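You operate a simulated robot arm through the tools that you are given. There is no shell and no other tool. Be economical: measure what you need, move in short steps, check, and stop when the job is done.

You run a simulated robot arm. Do the job below in one go: nothing can be reset, and whatever is moved stays where it is left.

TASK
Put the yellow dust cap from the long bench on top of the brown timber block there.

Only the result counts: the job must be done as asked and must still hold three seconds after the hand-in. Knocking over, shifting, dropping, spilling or breaking anything else fails it. Lids that push on must go on centred and level and be pressed home; caps that screw on are set level and turned clockwise until they are tight.

THE ROBOT
A 7-joint arm with a two-finger parallel gripper, fixed in place. Base frame: the origin is at the foot of the arm, x ahead of it, y to its left, z up; the work surface is at about z = 0. Readings come in cm, rad, newtons and seconds.
With the tool pointing down near the work surface it reaches from about 22 to 58 cm from the base axis. Its first joint turns from -1.152 to 1.152 rad. Payload 2.5 kg.
The tool frame sits at the grasp point between the pads (the TCP): z along the fingers, y along the line on which they close. The tips reach 2.3 cm beyond it. The gripper opens to 9.4 cm. The fingers are 3.8 cm wide and 1 cm thick; the gripper's body (5.4 by 9.6 cm) begins 3.9 cm behind the TCP.
Orientation is that of the tool frame in the base frame, as a unit quaternion [w, x, y, z]. With the fingers straight down and closing along the base's y, the tool's x points along the base's -x, its y along +y and its z along -z.

THE INTERFACE
- The arm moves only by the tool arm_command. Its argument "commands" is one flat list of numbers, 6 for each row, row after row: the shift along the tool's x, y, z in cm, then the turn, a rotation vector about the tool's x, y, z in rad. In form: [x, y, z, ax, ay, az, x, y, z, ax, ay, az, ...]. A call has 1 to 8 rows; each row shifts and turns the commanded pose from where the row before left it, along the tool's axes as they then stand. "gripper" is the finger opening in cm, from 0 to 9.4, set as the call begins (left out, the last holds). Each row takes 0.2 s and may step no farther than 5 cm and 0.15 rad from the row before; otherwise, or with a gripper value out of range, the whole call is refused. A pose out of reach is approached as far as the arm can. The call stops where the force on the tool passes 40 N (or 10 N more than at its start, if that is more) or the arm is blocked; 0.2 s more then pass. Each finger travels about 10.8 cm/s and halts on what it meets, pressing with about 33 N; the grip force reading is that of the motor and also rises with nothing between the fingers. The clock runs only during rows and for 0.2 s after the last one: add rows that do not move to give the fingers time. The reply holds the time, the measured pose of the TCP, the force on the tool along the base axes, the opening and the grip force, in the units named above and with some noise, and new pictures: "pictures" is both (left out), scene, wrist or none.
- Cameras (640 x 400 px; columns grow to the right, rows downward): "scene" is fixed at [12.59, -40.73, 55.71]; the picture's right is [0.79, -0.62, 0.00], its down [-0.27, -0.34, -0.90] and it looks along [0.56, 0.71, -0.43] (base axes); focal length 318 px, centre (320, 200). "wrist" rides on the gripper at [8.6, 1.6, -7.4] in the tool frame; the picture's right is [-0.18, 0.98, 0.00], its down [-0.58, -0.11, -0.81] and it looks along [-0.79, -0.15, 0.59] (tool axes); focal length 243 px, centre (320, 200). There is no depth. A picture from a camera that has moved, and an enlarged one, comes with that camera's place and axes in the base frame and with its lens.
- enlarge(camera, box): a new picture of the part [left, top, right, bottom] of that camera's present view, enlarged. No time passes.
- close_job(): hands the job in; it is judged then, once.

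Work in short steps. Places have to be worked out from the pictures, the camera data and where the tool is seen: move nearer, look again, correct. Check each grasp and each placing, and mend what went wrong. You have 90 turns and 170 pictures in all, those below and enlarged ones among them. Open the gripper and draw the arm clear of the work before you hand the job in, unless the task says otherwise; then end with one line.

The tools are called after "Emit:" as name(argument=value, ...) on one line, values as JSON. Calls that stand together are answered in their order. arm_command: Moves the arm, as the interface text tells. Its arguments: {"type":"object","properties":{"commands":{"type":"array","items":{"type":"number"}},"gripper":{"type":"number"},"pictures":{"type":"string","enum":["both","scene","wrist","none"]}},"required":["commands"]} The other tools are called the same way: enlarge (camera, box) takes an enlarged picture of a part of a camera's view; close_job () hands the job in.

At the start:

```text
t: 0.0
tcp_pos: [38.6, 4.64, 31.37]
tool_rot: [0.0, 0.0, 1.0, 0.0]
ft_force: [-0.5, -0.2, 1.0]
width: 9.39
finger_force: 0.1
```

scene: 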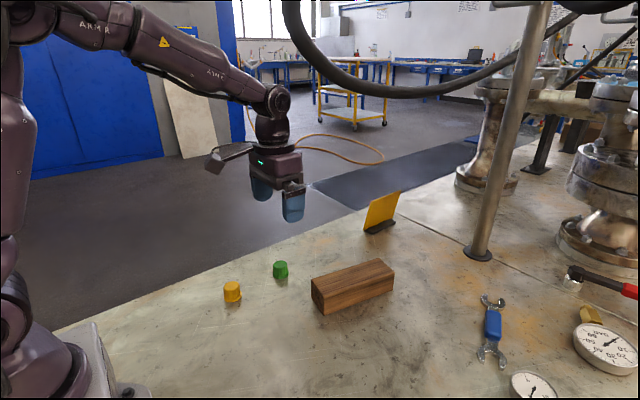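
wrist: 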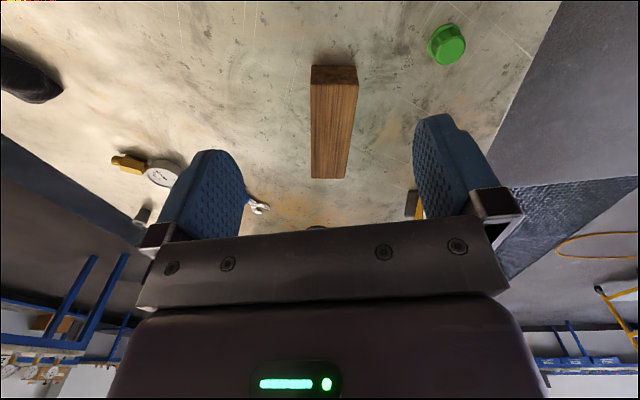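

The yellow cap appears left of the block in the scene, at roughly (33, 20). I'll enlarge to see the details, including the other yellow item near the gauges.

Emit:
enlarge(camera="scene", box=[200, 230, 420, 340])

Emit:
enlarge(camera="scene", box=[460, 250, 640, 400])

```text
2.91 times, centred on (310, 285) of scene
camera zoom: at [12.59, -40.73, 55.71], right [0.79, -0.62, 0.0], down [-0.27, -0.34, -0.9], along [0.56, 0.71, -0.43], focal length 926 px, centre (349, -47)
```

zoom: 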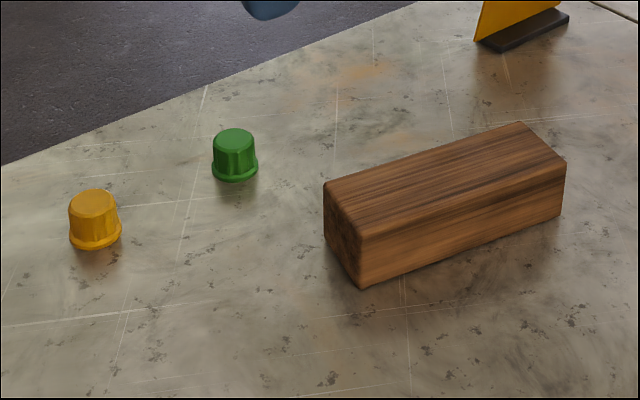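

```text
2.67 times, centred on (550, 325) of scene
camera zoom: at [12.59, -40.73, 55.71], right [0.79, -0.62, 0.0], down [-0.27, -0.34, -0.9], along [0.56, 0.71, -0.43], focal length 848 px, centre (-293, -133)
```

zoom: 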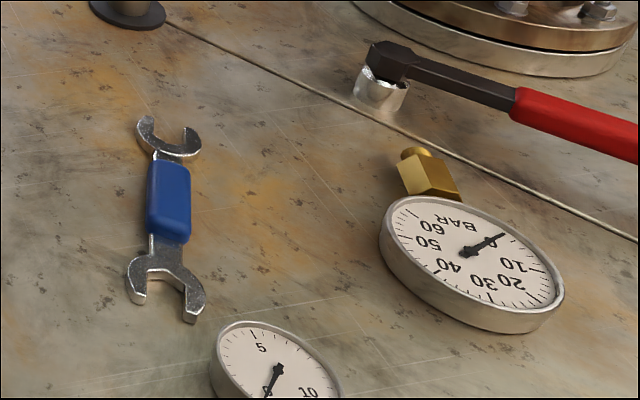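

The yellow cap is near (33.1, 20.4), about 3.8 cm tall. The block runs from about (48, 5) to (66, 0), with its top near 5.3 cm. I'll move above the cap, stay high, and look.

Emit:
arm_command(commands=[0.92, 2.63, 2.73, 0, 0, 0, 0.92, 2.63, 2.73, 0, 0, 0, 0.92, 2.63, 2.73, 0, 0, 0, 0.92, 2.63, 2.73, 0, 0, 0, 0.92, 2.63, 2.73, 0, 0, 0, 0.92, 2.63, 2.73, 0, 0, 0, 0, 0, 0, 0, 0, 0], gripper=9.4)

```text
t: 1.6
tcp_pos: [32.88, 20.5, 15.04]
tool_rot: [0.0, 0.001, 1.0, 0.0]
ft_force: [0.5, 0.5, -0.7]
width: 9.4
finger_force: 0.0
camera wrist: at [24.16, 21.97, 22.43], right [0.18, 0.98, 0.0], down [0.58, -0.11, 0.81], along [0.79, -0.15, -0.59], focal length 243 px, centre (320, 200)
```

scene: 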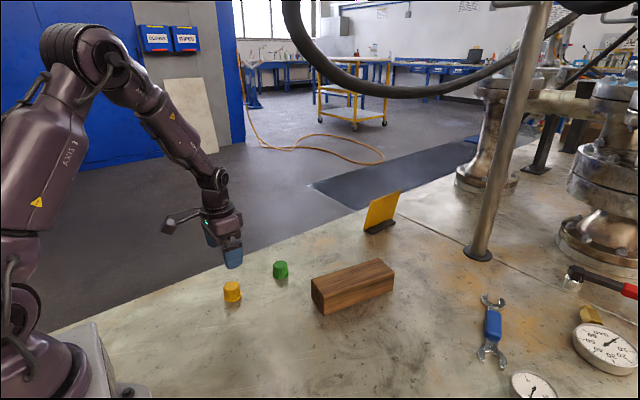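
wrist: 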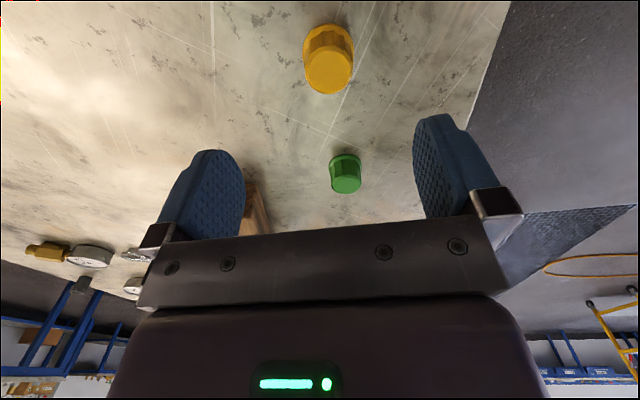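

The wrist view puts the cap at about (33.0, 20.9), within finger clearance. I'll descend with the gripper open to z≈3.4.

Emit:
arm_command(commands=[-0.1, 0.4, 2.9, 0, 0, 0, 0, 0, 2.9, 0, 0, 0, 0, 0, 2.0, 0, 0, 0, 0, 0, 2.0, 0, 0, 0, 0, 0, 1.8, 0, 0, 0, 0, 0, 0, 0, 0, 0])

Emit:
enlarge(camera="scene", box=[180, 230, 300, 330])

```text
t: 3.0
tcp_pos: [33.08, 20.8, 3.49]
tool_rot: [0.001, 0.0, 1.0, 0.0]
ft_force: [0.6, -0.5, 0.0]
width: 9.4
finger_force: 0.1
camera wrist: at [24.4, 22.4, 10.89], right [0.18, 0.98, 0.0], down [0.58, -0.11, 0.81], along [0.79, -0.15, -0.59], focal length 243 px, centre (320, 200)
```

scene: 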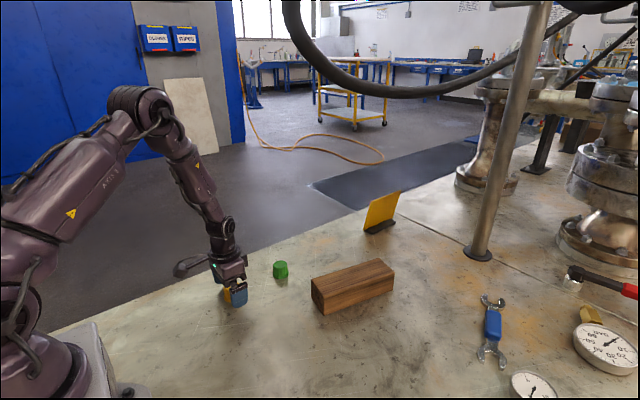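
wrist: 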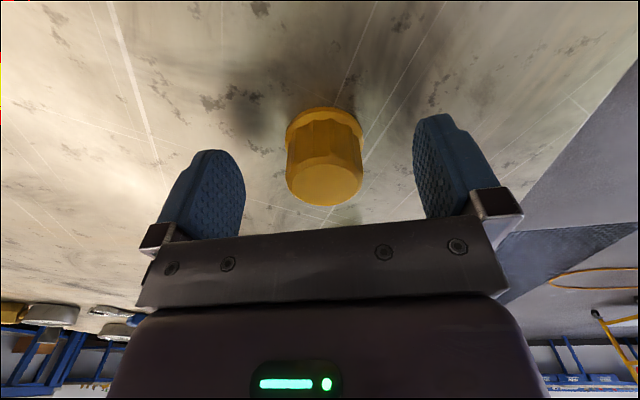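

```text
4.00 times, centred on (240, 280) of scene
camera zoom: at [12.59, -40.73, 55.71], right [0.79, -0.62, 0.0], down [-0.27, -0.34, -0.9], along [0.56, 0.71, -0.43], focal length 1272 px, centre (640, -120)
```

zoom: 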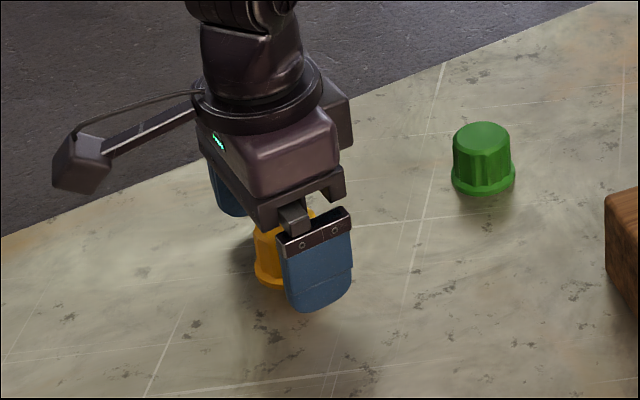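

Across the fingers the cap is centred, but it sits about 0.6 cm closer to the base than the TCP. I'll shift by that amount and close.

Emit:
arm_command(commands=[0.6, 0.25, 0, 0, 0, 0, 0, 0, 0.1, 0, 0, 0], pictures="none")

Emit:
arm_command(commands=[0, 0, 0, 0, 0, 0, 0, 0, 0, 0, 0, 0, 0, 0, 0, 0, 0, 0, 0, 0, 0, 0, 0, 0], gripper=2.5)

```text
t: 3.6
tcp_pos: [32.54, 21.1, 3.3]
tool_rot: [0.0, 0.0, 1.0, 0.0]
ft_force: [-0.6, 0.3, 0.9]
width: 9.4
finger_force: 0.0
```

```text
t: 4.6
tcp_pos: [32.39, 21.1, 3.25]
tool_rot: [-0.001, 0.0, 1.0, 0.0]
ft_force: [-0.2, -0.1, 0.3]
width: 3.84
finger_force: 33.2
camera wrist: at [23.75, 22.62, 10.8], right [0.18, 0.98, 0.0], down [0.58, -0.11, 0.81], along [0.79, -0.15, -0.59], focal length 243 px, centre (320, 200)
```

scene: 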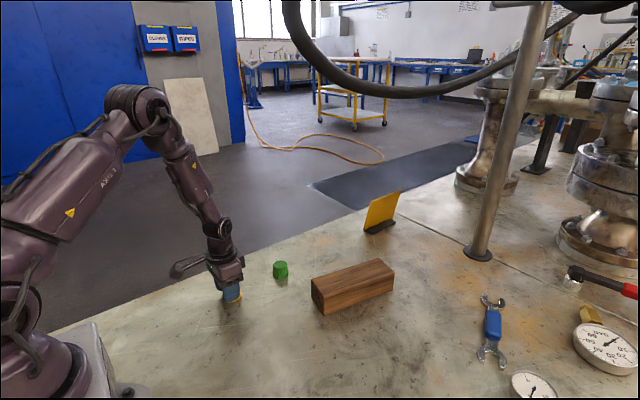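
wrist: 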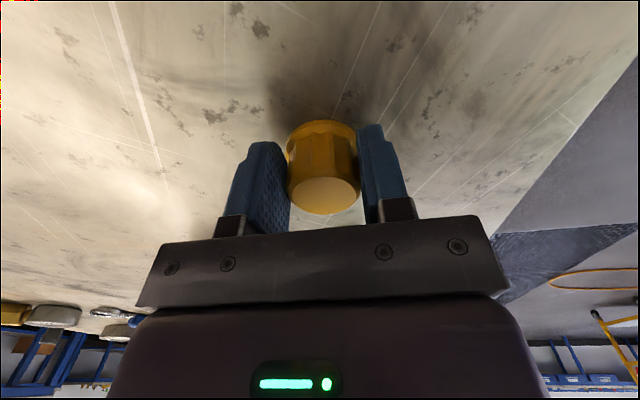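

The cap is held at 3.84 cm width. I'll lift straight up and check it.

Emit:
arm_command(commands=[0, 0, -1, 0, 0, 0, 0, 0, -2, 0, 0, 0, 0, 0, -3, 0, 0, 0, 0, 0, -3, 0, 0, 0, 0, 0, -3, 0, 0, 0, 0, 0, 0, 0, 0, 0])

Emit:
enlarge(camera="scene", box=[180, 200, 300, 300])

```text
t: 6.0
tcp_pos: [32.37, 21.06, 15.3]
tool_rot: [-0.001, -0.001, 1.0, -0.001]
ft_force: [0.1, 0.0, 0.2]
width: 3.85
finger_force: 32.8
camera wrist: at [23.81, 22.56, 22.89], right [0.18, 0.98, 0.0], down [0.58, -0.11, 0.81], along [0.79, -0.15, -0.59], focal length 243 px, centre (320, 200)
```

scene: 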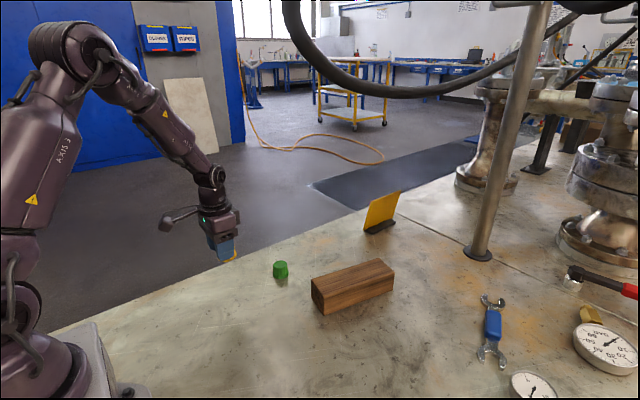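
wrist: 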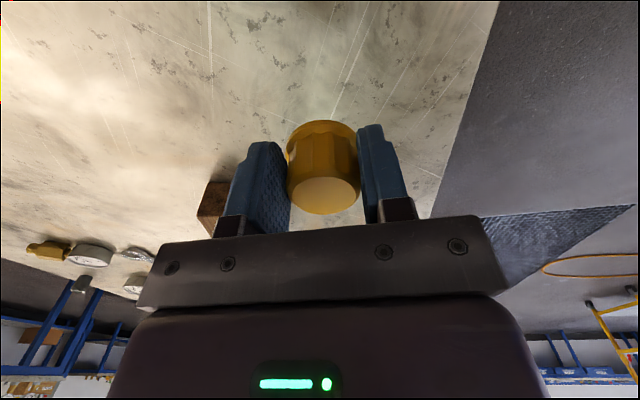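

```text
4.00 times, centred on (240, 250) of scene
camera zoom: at [12.59, -40.73, 55.71], right [0.79, -0.62, 0.0], down [-0.27, -0.34, -0.9], along [0.56, 0.71, -0.43], focal length 1272 px, centre (640, 0)
```

zoom: 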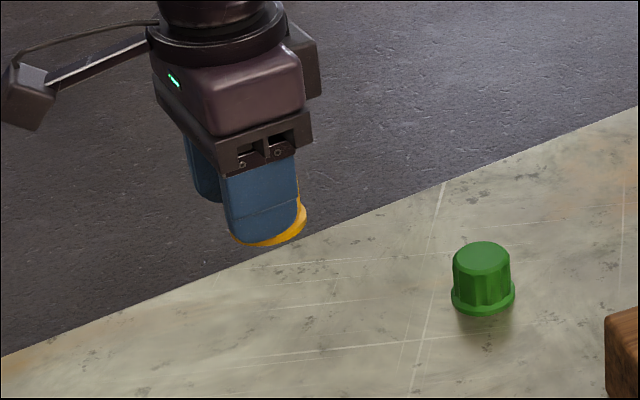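

The cap is held level. I'll carry it at this height to above the near part of the block, around (53.4, 3.9).

Emit:
arm_command(commands=[-3, -2.44, 0, 0, 0, 0, -3, -2.44, 0, 0, 0, 0, -3, -2.44, 0, 0, 0, 0, -3, -2.44, 0, 0, 0, 0, -3, -2.44, 0, 0, 0, 0, -3, -2.44, 0, 0, 0, 0, -3, -2.44, 0, 0, 0, 0, 0, 0, 0, 0, 0, 0])

Emit:
enlarge(camera="scene", box=[270, 190, 430, 330])

```text
t: 7.8
tcp_pos: [53.61, 3.9, 15.52]
tool_rot: [0.0, 0.0, 1.0, 0.0]
ft_force: [0.0, 0.5, -0.2]
width: 3.82
finger_force: 33.5
camera wrist: at [44.94, 5.53, 22.93], right [0.18, 0.98, 0.0], down [0.58, -0.11, 0.81], along [0.79, -0.15, -0.59], focal length 243 px, centre (320, 200)
```

scene: 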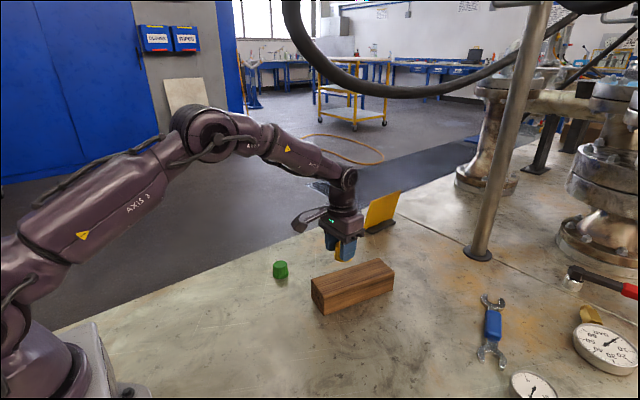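
wrist: 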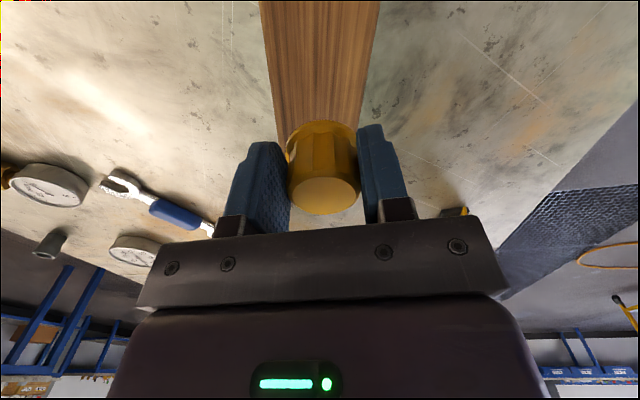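

```text
2.86 times, centred on (350, 260) of scene
camera zoom: at [12.59, -40.74, 55.71], right [0.79, -0.62, 0.0], down [-0.27, -0.34, -0.9], along [0.56, 0.71, -0.43], focal length 909 px, centre (234, 29)
```

zoom: 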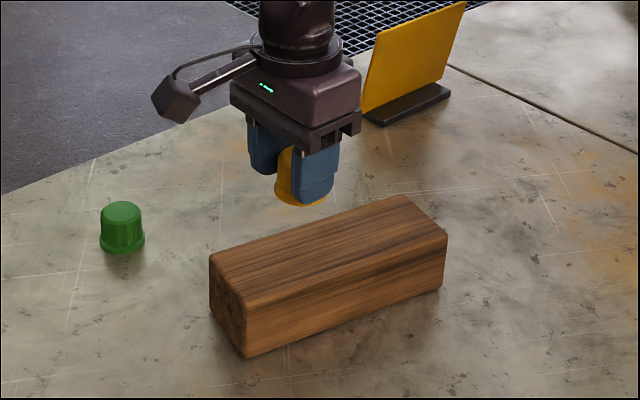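

The block's centre line lies under the cap, about y≈3.9 at x=53.6. I'll descend most of the way and look again.

Emit:
arm_command(commands=[0, 0, 2, 0, 0, 0, 0, 0, 2, 0, 0, 0, 0, 0, 1.2, 0, 0, 0, 0, 0, 0, 0, 0, 0])

Emit:
enlarge(camera="scene", box=[290, 220, 410, 320])

```text
t: 8.8
tcp_pos: [53.51, 3.99, 10.13]
tool_rot: [0.0, 0.0, 1.0, 0.0]
ft_force: [0.1, 0.4, -0.8]
width: 3.85
finger_force: 33.1
camera wrist: at [44.81, 5.51, 17.61], right [0.18, 0.98, 0.0], down [0.58, -0.11, 0.81], along [0.79, -0.15, -0.59], focal length 243 px, centre (320, 200)
```

scene: 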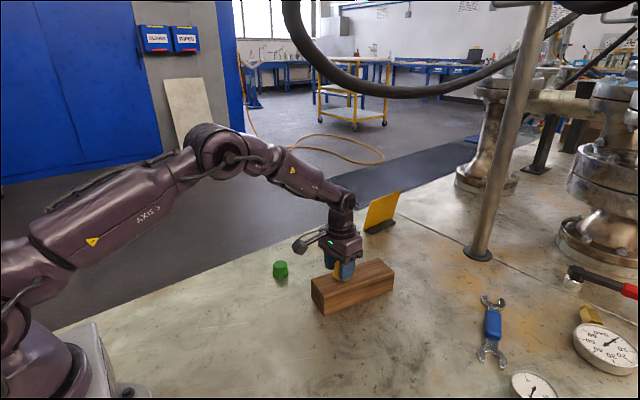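
wrist: 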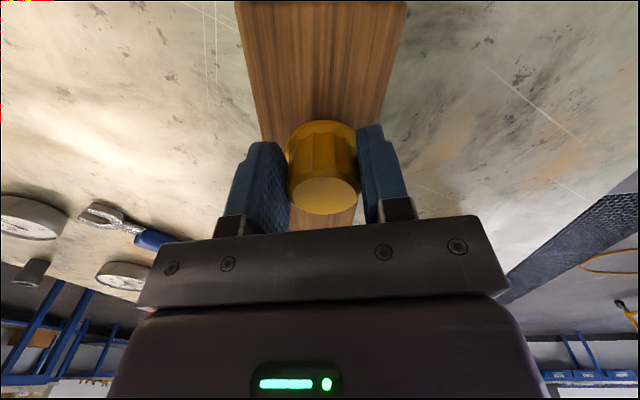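

```text
4.00 times, centred on (350, 270) of scene
camera zoom: at [12.59, -40.73, 55.71], right [0.79, -0.62, 0.0], down [-0.27, -0.34, -0.9], along [0.56, 0.71, -0.43], focal length 1272 px, centre (200, -80)
```

zoom: 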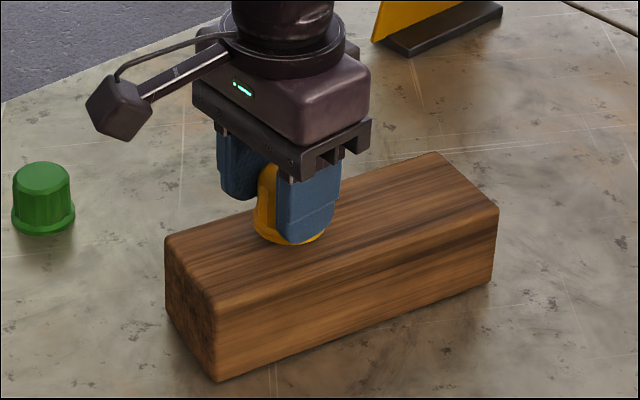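

The cap is still about 1 to 1.5 cm above the block and centred on its width. I'll lower it in small steps and watch the force.

Emit:
arm_command(commands=[0, 0, 0.4, 0, 0, 0, 0, 0, 0.3, 0, 0, 0, 0, 0, 0.2, 0, 0, 0, 0, 0, 0, 0, 0, 0], pictures="none")

Emit:
arm_command(commands=[0, 0, 0.15, 0, 0, 0, 0, 0, 0, 0, 0, 0], pictures="none")

Emit:
enlarge(camera="scene", box=[300, 230, 396, 310])

```text
t: 9.8
tcp_pos: [53.63, 4.02, 9.45]
tool_rot: [0.001, 0.0, 1.0, 0.0]
ft_force: [-2.1, 1.7, 8.1]
width: 3.84
finger_force: 32.7
```

```text
t: 10.4
tcp_pos: [53.56, 3.73, 9.09]
tool_rot: [0.002, 0.0, 1.0, 0.001]
ft_force: [1.1, -0.5, 13.0]
width: 3.82
finger_force: 33.2
```

```text
5.00 times, centred on (348, 270) of scene
camera zoom: at [12.58, -40.73, 55.72], right [0.79, -0.62, 0.0], down [-0.27, -0.34, -0.9], along [0.56, 0.71, -0.43], focal length 1591 px, centre (180, -150)
```

zoom: 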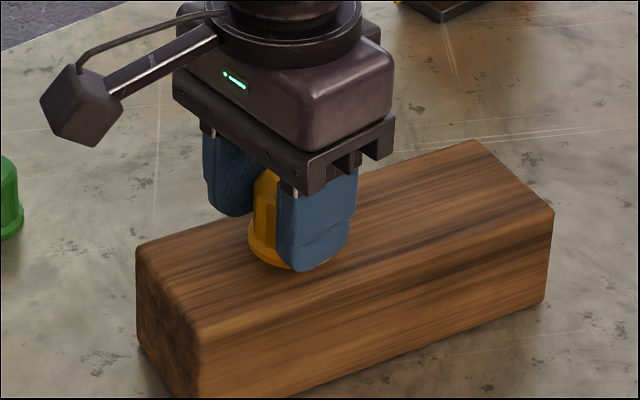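

The vertical force has risen to 13 N, so the cap is resting on the block. I'll ease up slightly and open the fingers.

Emit:
arm_command(commands=[0, 0, -0.15, 0, 0, 0, 0, 0, 0, 0, 0, 0], pictures="none")

Emit:
arm_command(commands=[0, 0, 0, 0, 0, 0, 0, 0, 0, 0, 0, 0, 0, 0, 0, 0, 0, 0], gripper=7)

Emit:
enlarge(camera="scene", box=[300, 230, 396, 310])

```text
t: 11.0
tcp_pos: [53.4, 3.98, 9.18]
tool_rot: [-0.001, 0.0, 1.0, 0.0]
ft_force: [1.7, 0.0, 3.7]
width: 3.8
finger_force: 32.5
```

```text
t: 11.8
tcp_pos: [53.35, 3.91, 9.19]
tool_rot: [0.0, 0.0, 1.0, 0.0]
ft_force: [-0.1, 0.1, 0.1]
width: 7.02
finger_force: 0.0
camera wrist: at [44.81, 5.5, 16.66], right [0.18, 0.98, 0.0], down [0.58, -0.11, 0.81], along [0.79, -0.15, -0.59], focal length 243 px, centre (320, 200)
```

scene: 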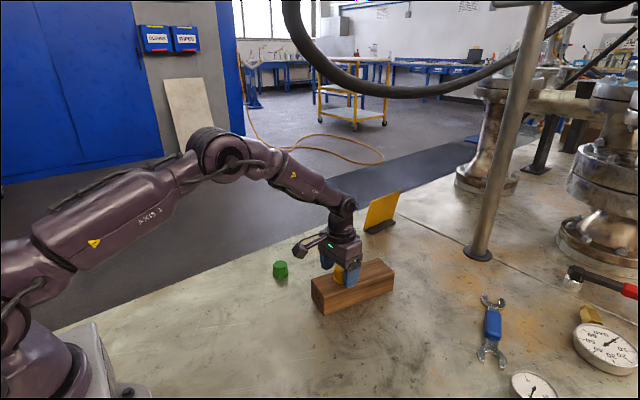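
wrist: 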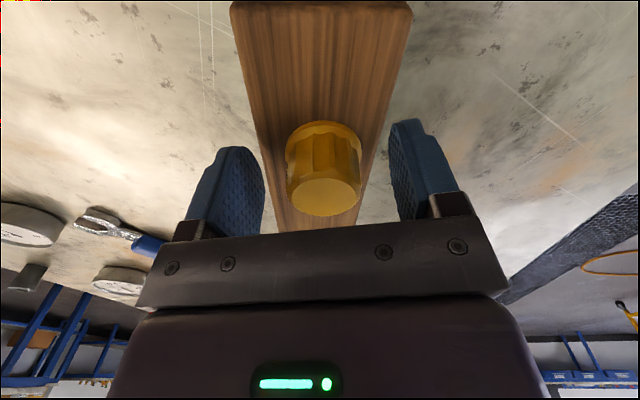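

```text
5.00 times, centred on (348, 270) of scene
camera zoom: at [12.59, -40.73, 55.71], right [0.79, -0.62, 0.0], down [-0.27, -0.34, -0.9], along [0.56, 0.71, -0.43], focal length 1591 px, centre (180, -150)
```

zoom: 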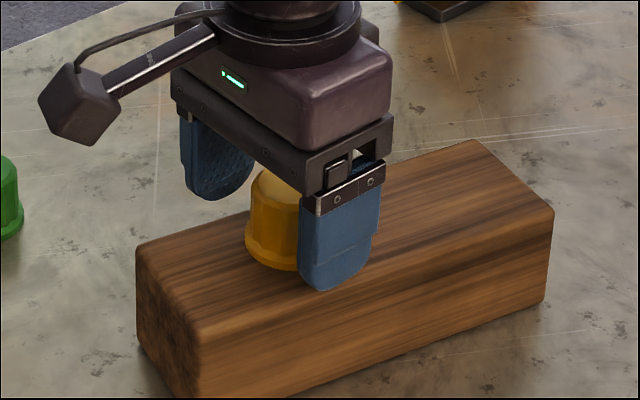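

The cap stands level on the block and is clear of the fingers. I'll lift straight up and draw the arm back.

Emit:
arm_command(commands=[0, 0, -1, 0, 0, 0, 0, 0, -3, 0, 0, 0, 0, 0, -4, 0, 0, 0, 0, 0, -4, 0, 0, 0, 3, 0, -3, 0, 0, 0, 4, 0, 0, 0, 0, 0, 4, 0, 0, 0, 0, 0, 0, 0, 0, 0, 0, 0])

Emit:
enlarge(camera="scene", box=[260, 220, 420, 330])

```text
t: 13.6
tcp_pos: [42.53, 4.19, 24.06]
tool_rot: [0.0, 0.0, 1.0, 0.0]
ft_force: [-0.2, 0.5, -0.2]
width: 7.01
finger_force: 0.0
camera wrist: at [33.74, 5.61, 31.56], right [0.18, 0.98, 0.0], down [0.58, -0.11, 0.81], along [0.79, -0.15, -0.59], focal length 243 px, centre (320, 200)
```

scene: 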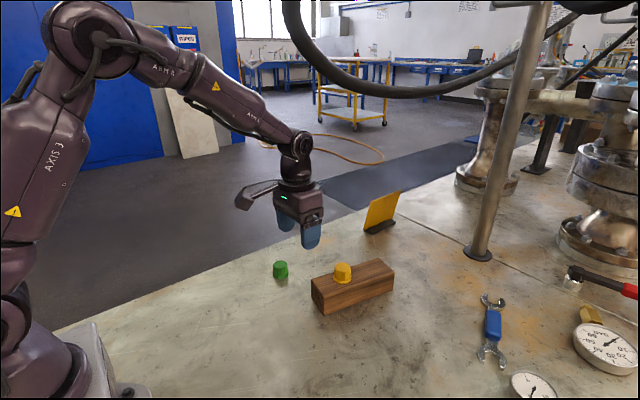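
wrist: 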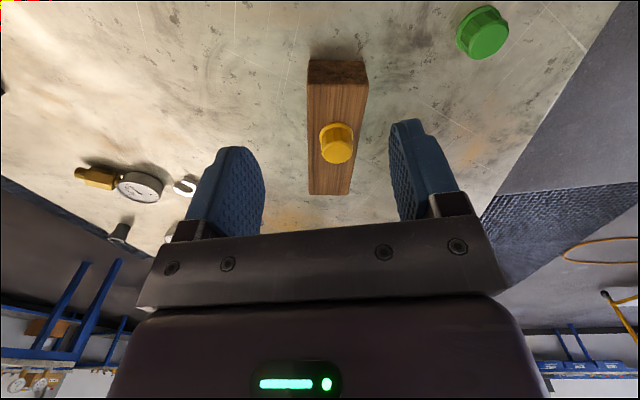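

```text
3.64 times, centred on (340, 275) of scene
camera zoom: at [12.59, -40.73, 55.71], right [0.79, -0.62, 0.0], down [-0.27, -0.34, -0.9], along [0.56, 0.71, -0.43], focal length 1157 px, centre (247, -73)
```

zoom: 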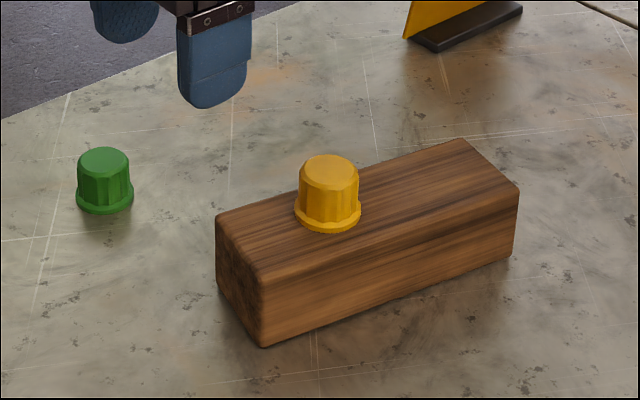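

The cap stands upright and fully supported on top of the block, which has not moved. The arm is clear, so I'm handing in.

Emit:
close_job()

```text
The job is handed in.
```

The yellow dust cap is standing level on top of the brown timber block, nothing else was moved, and the arm is clear with its gripper open.
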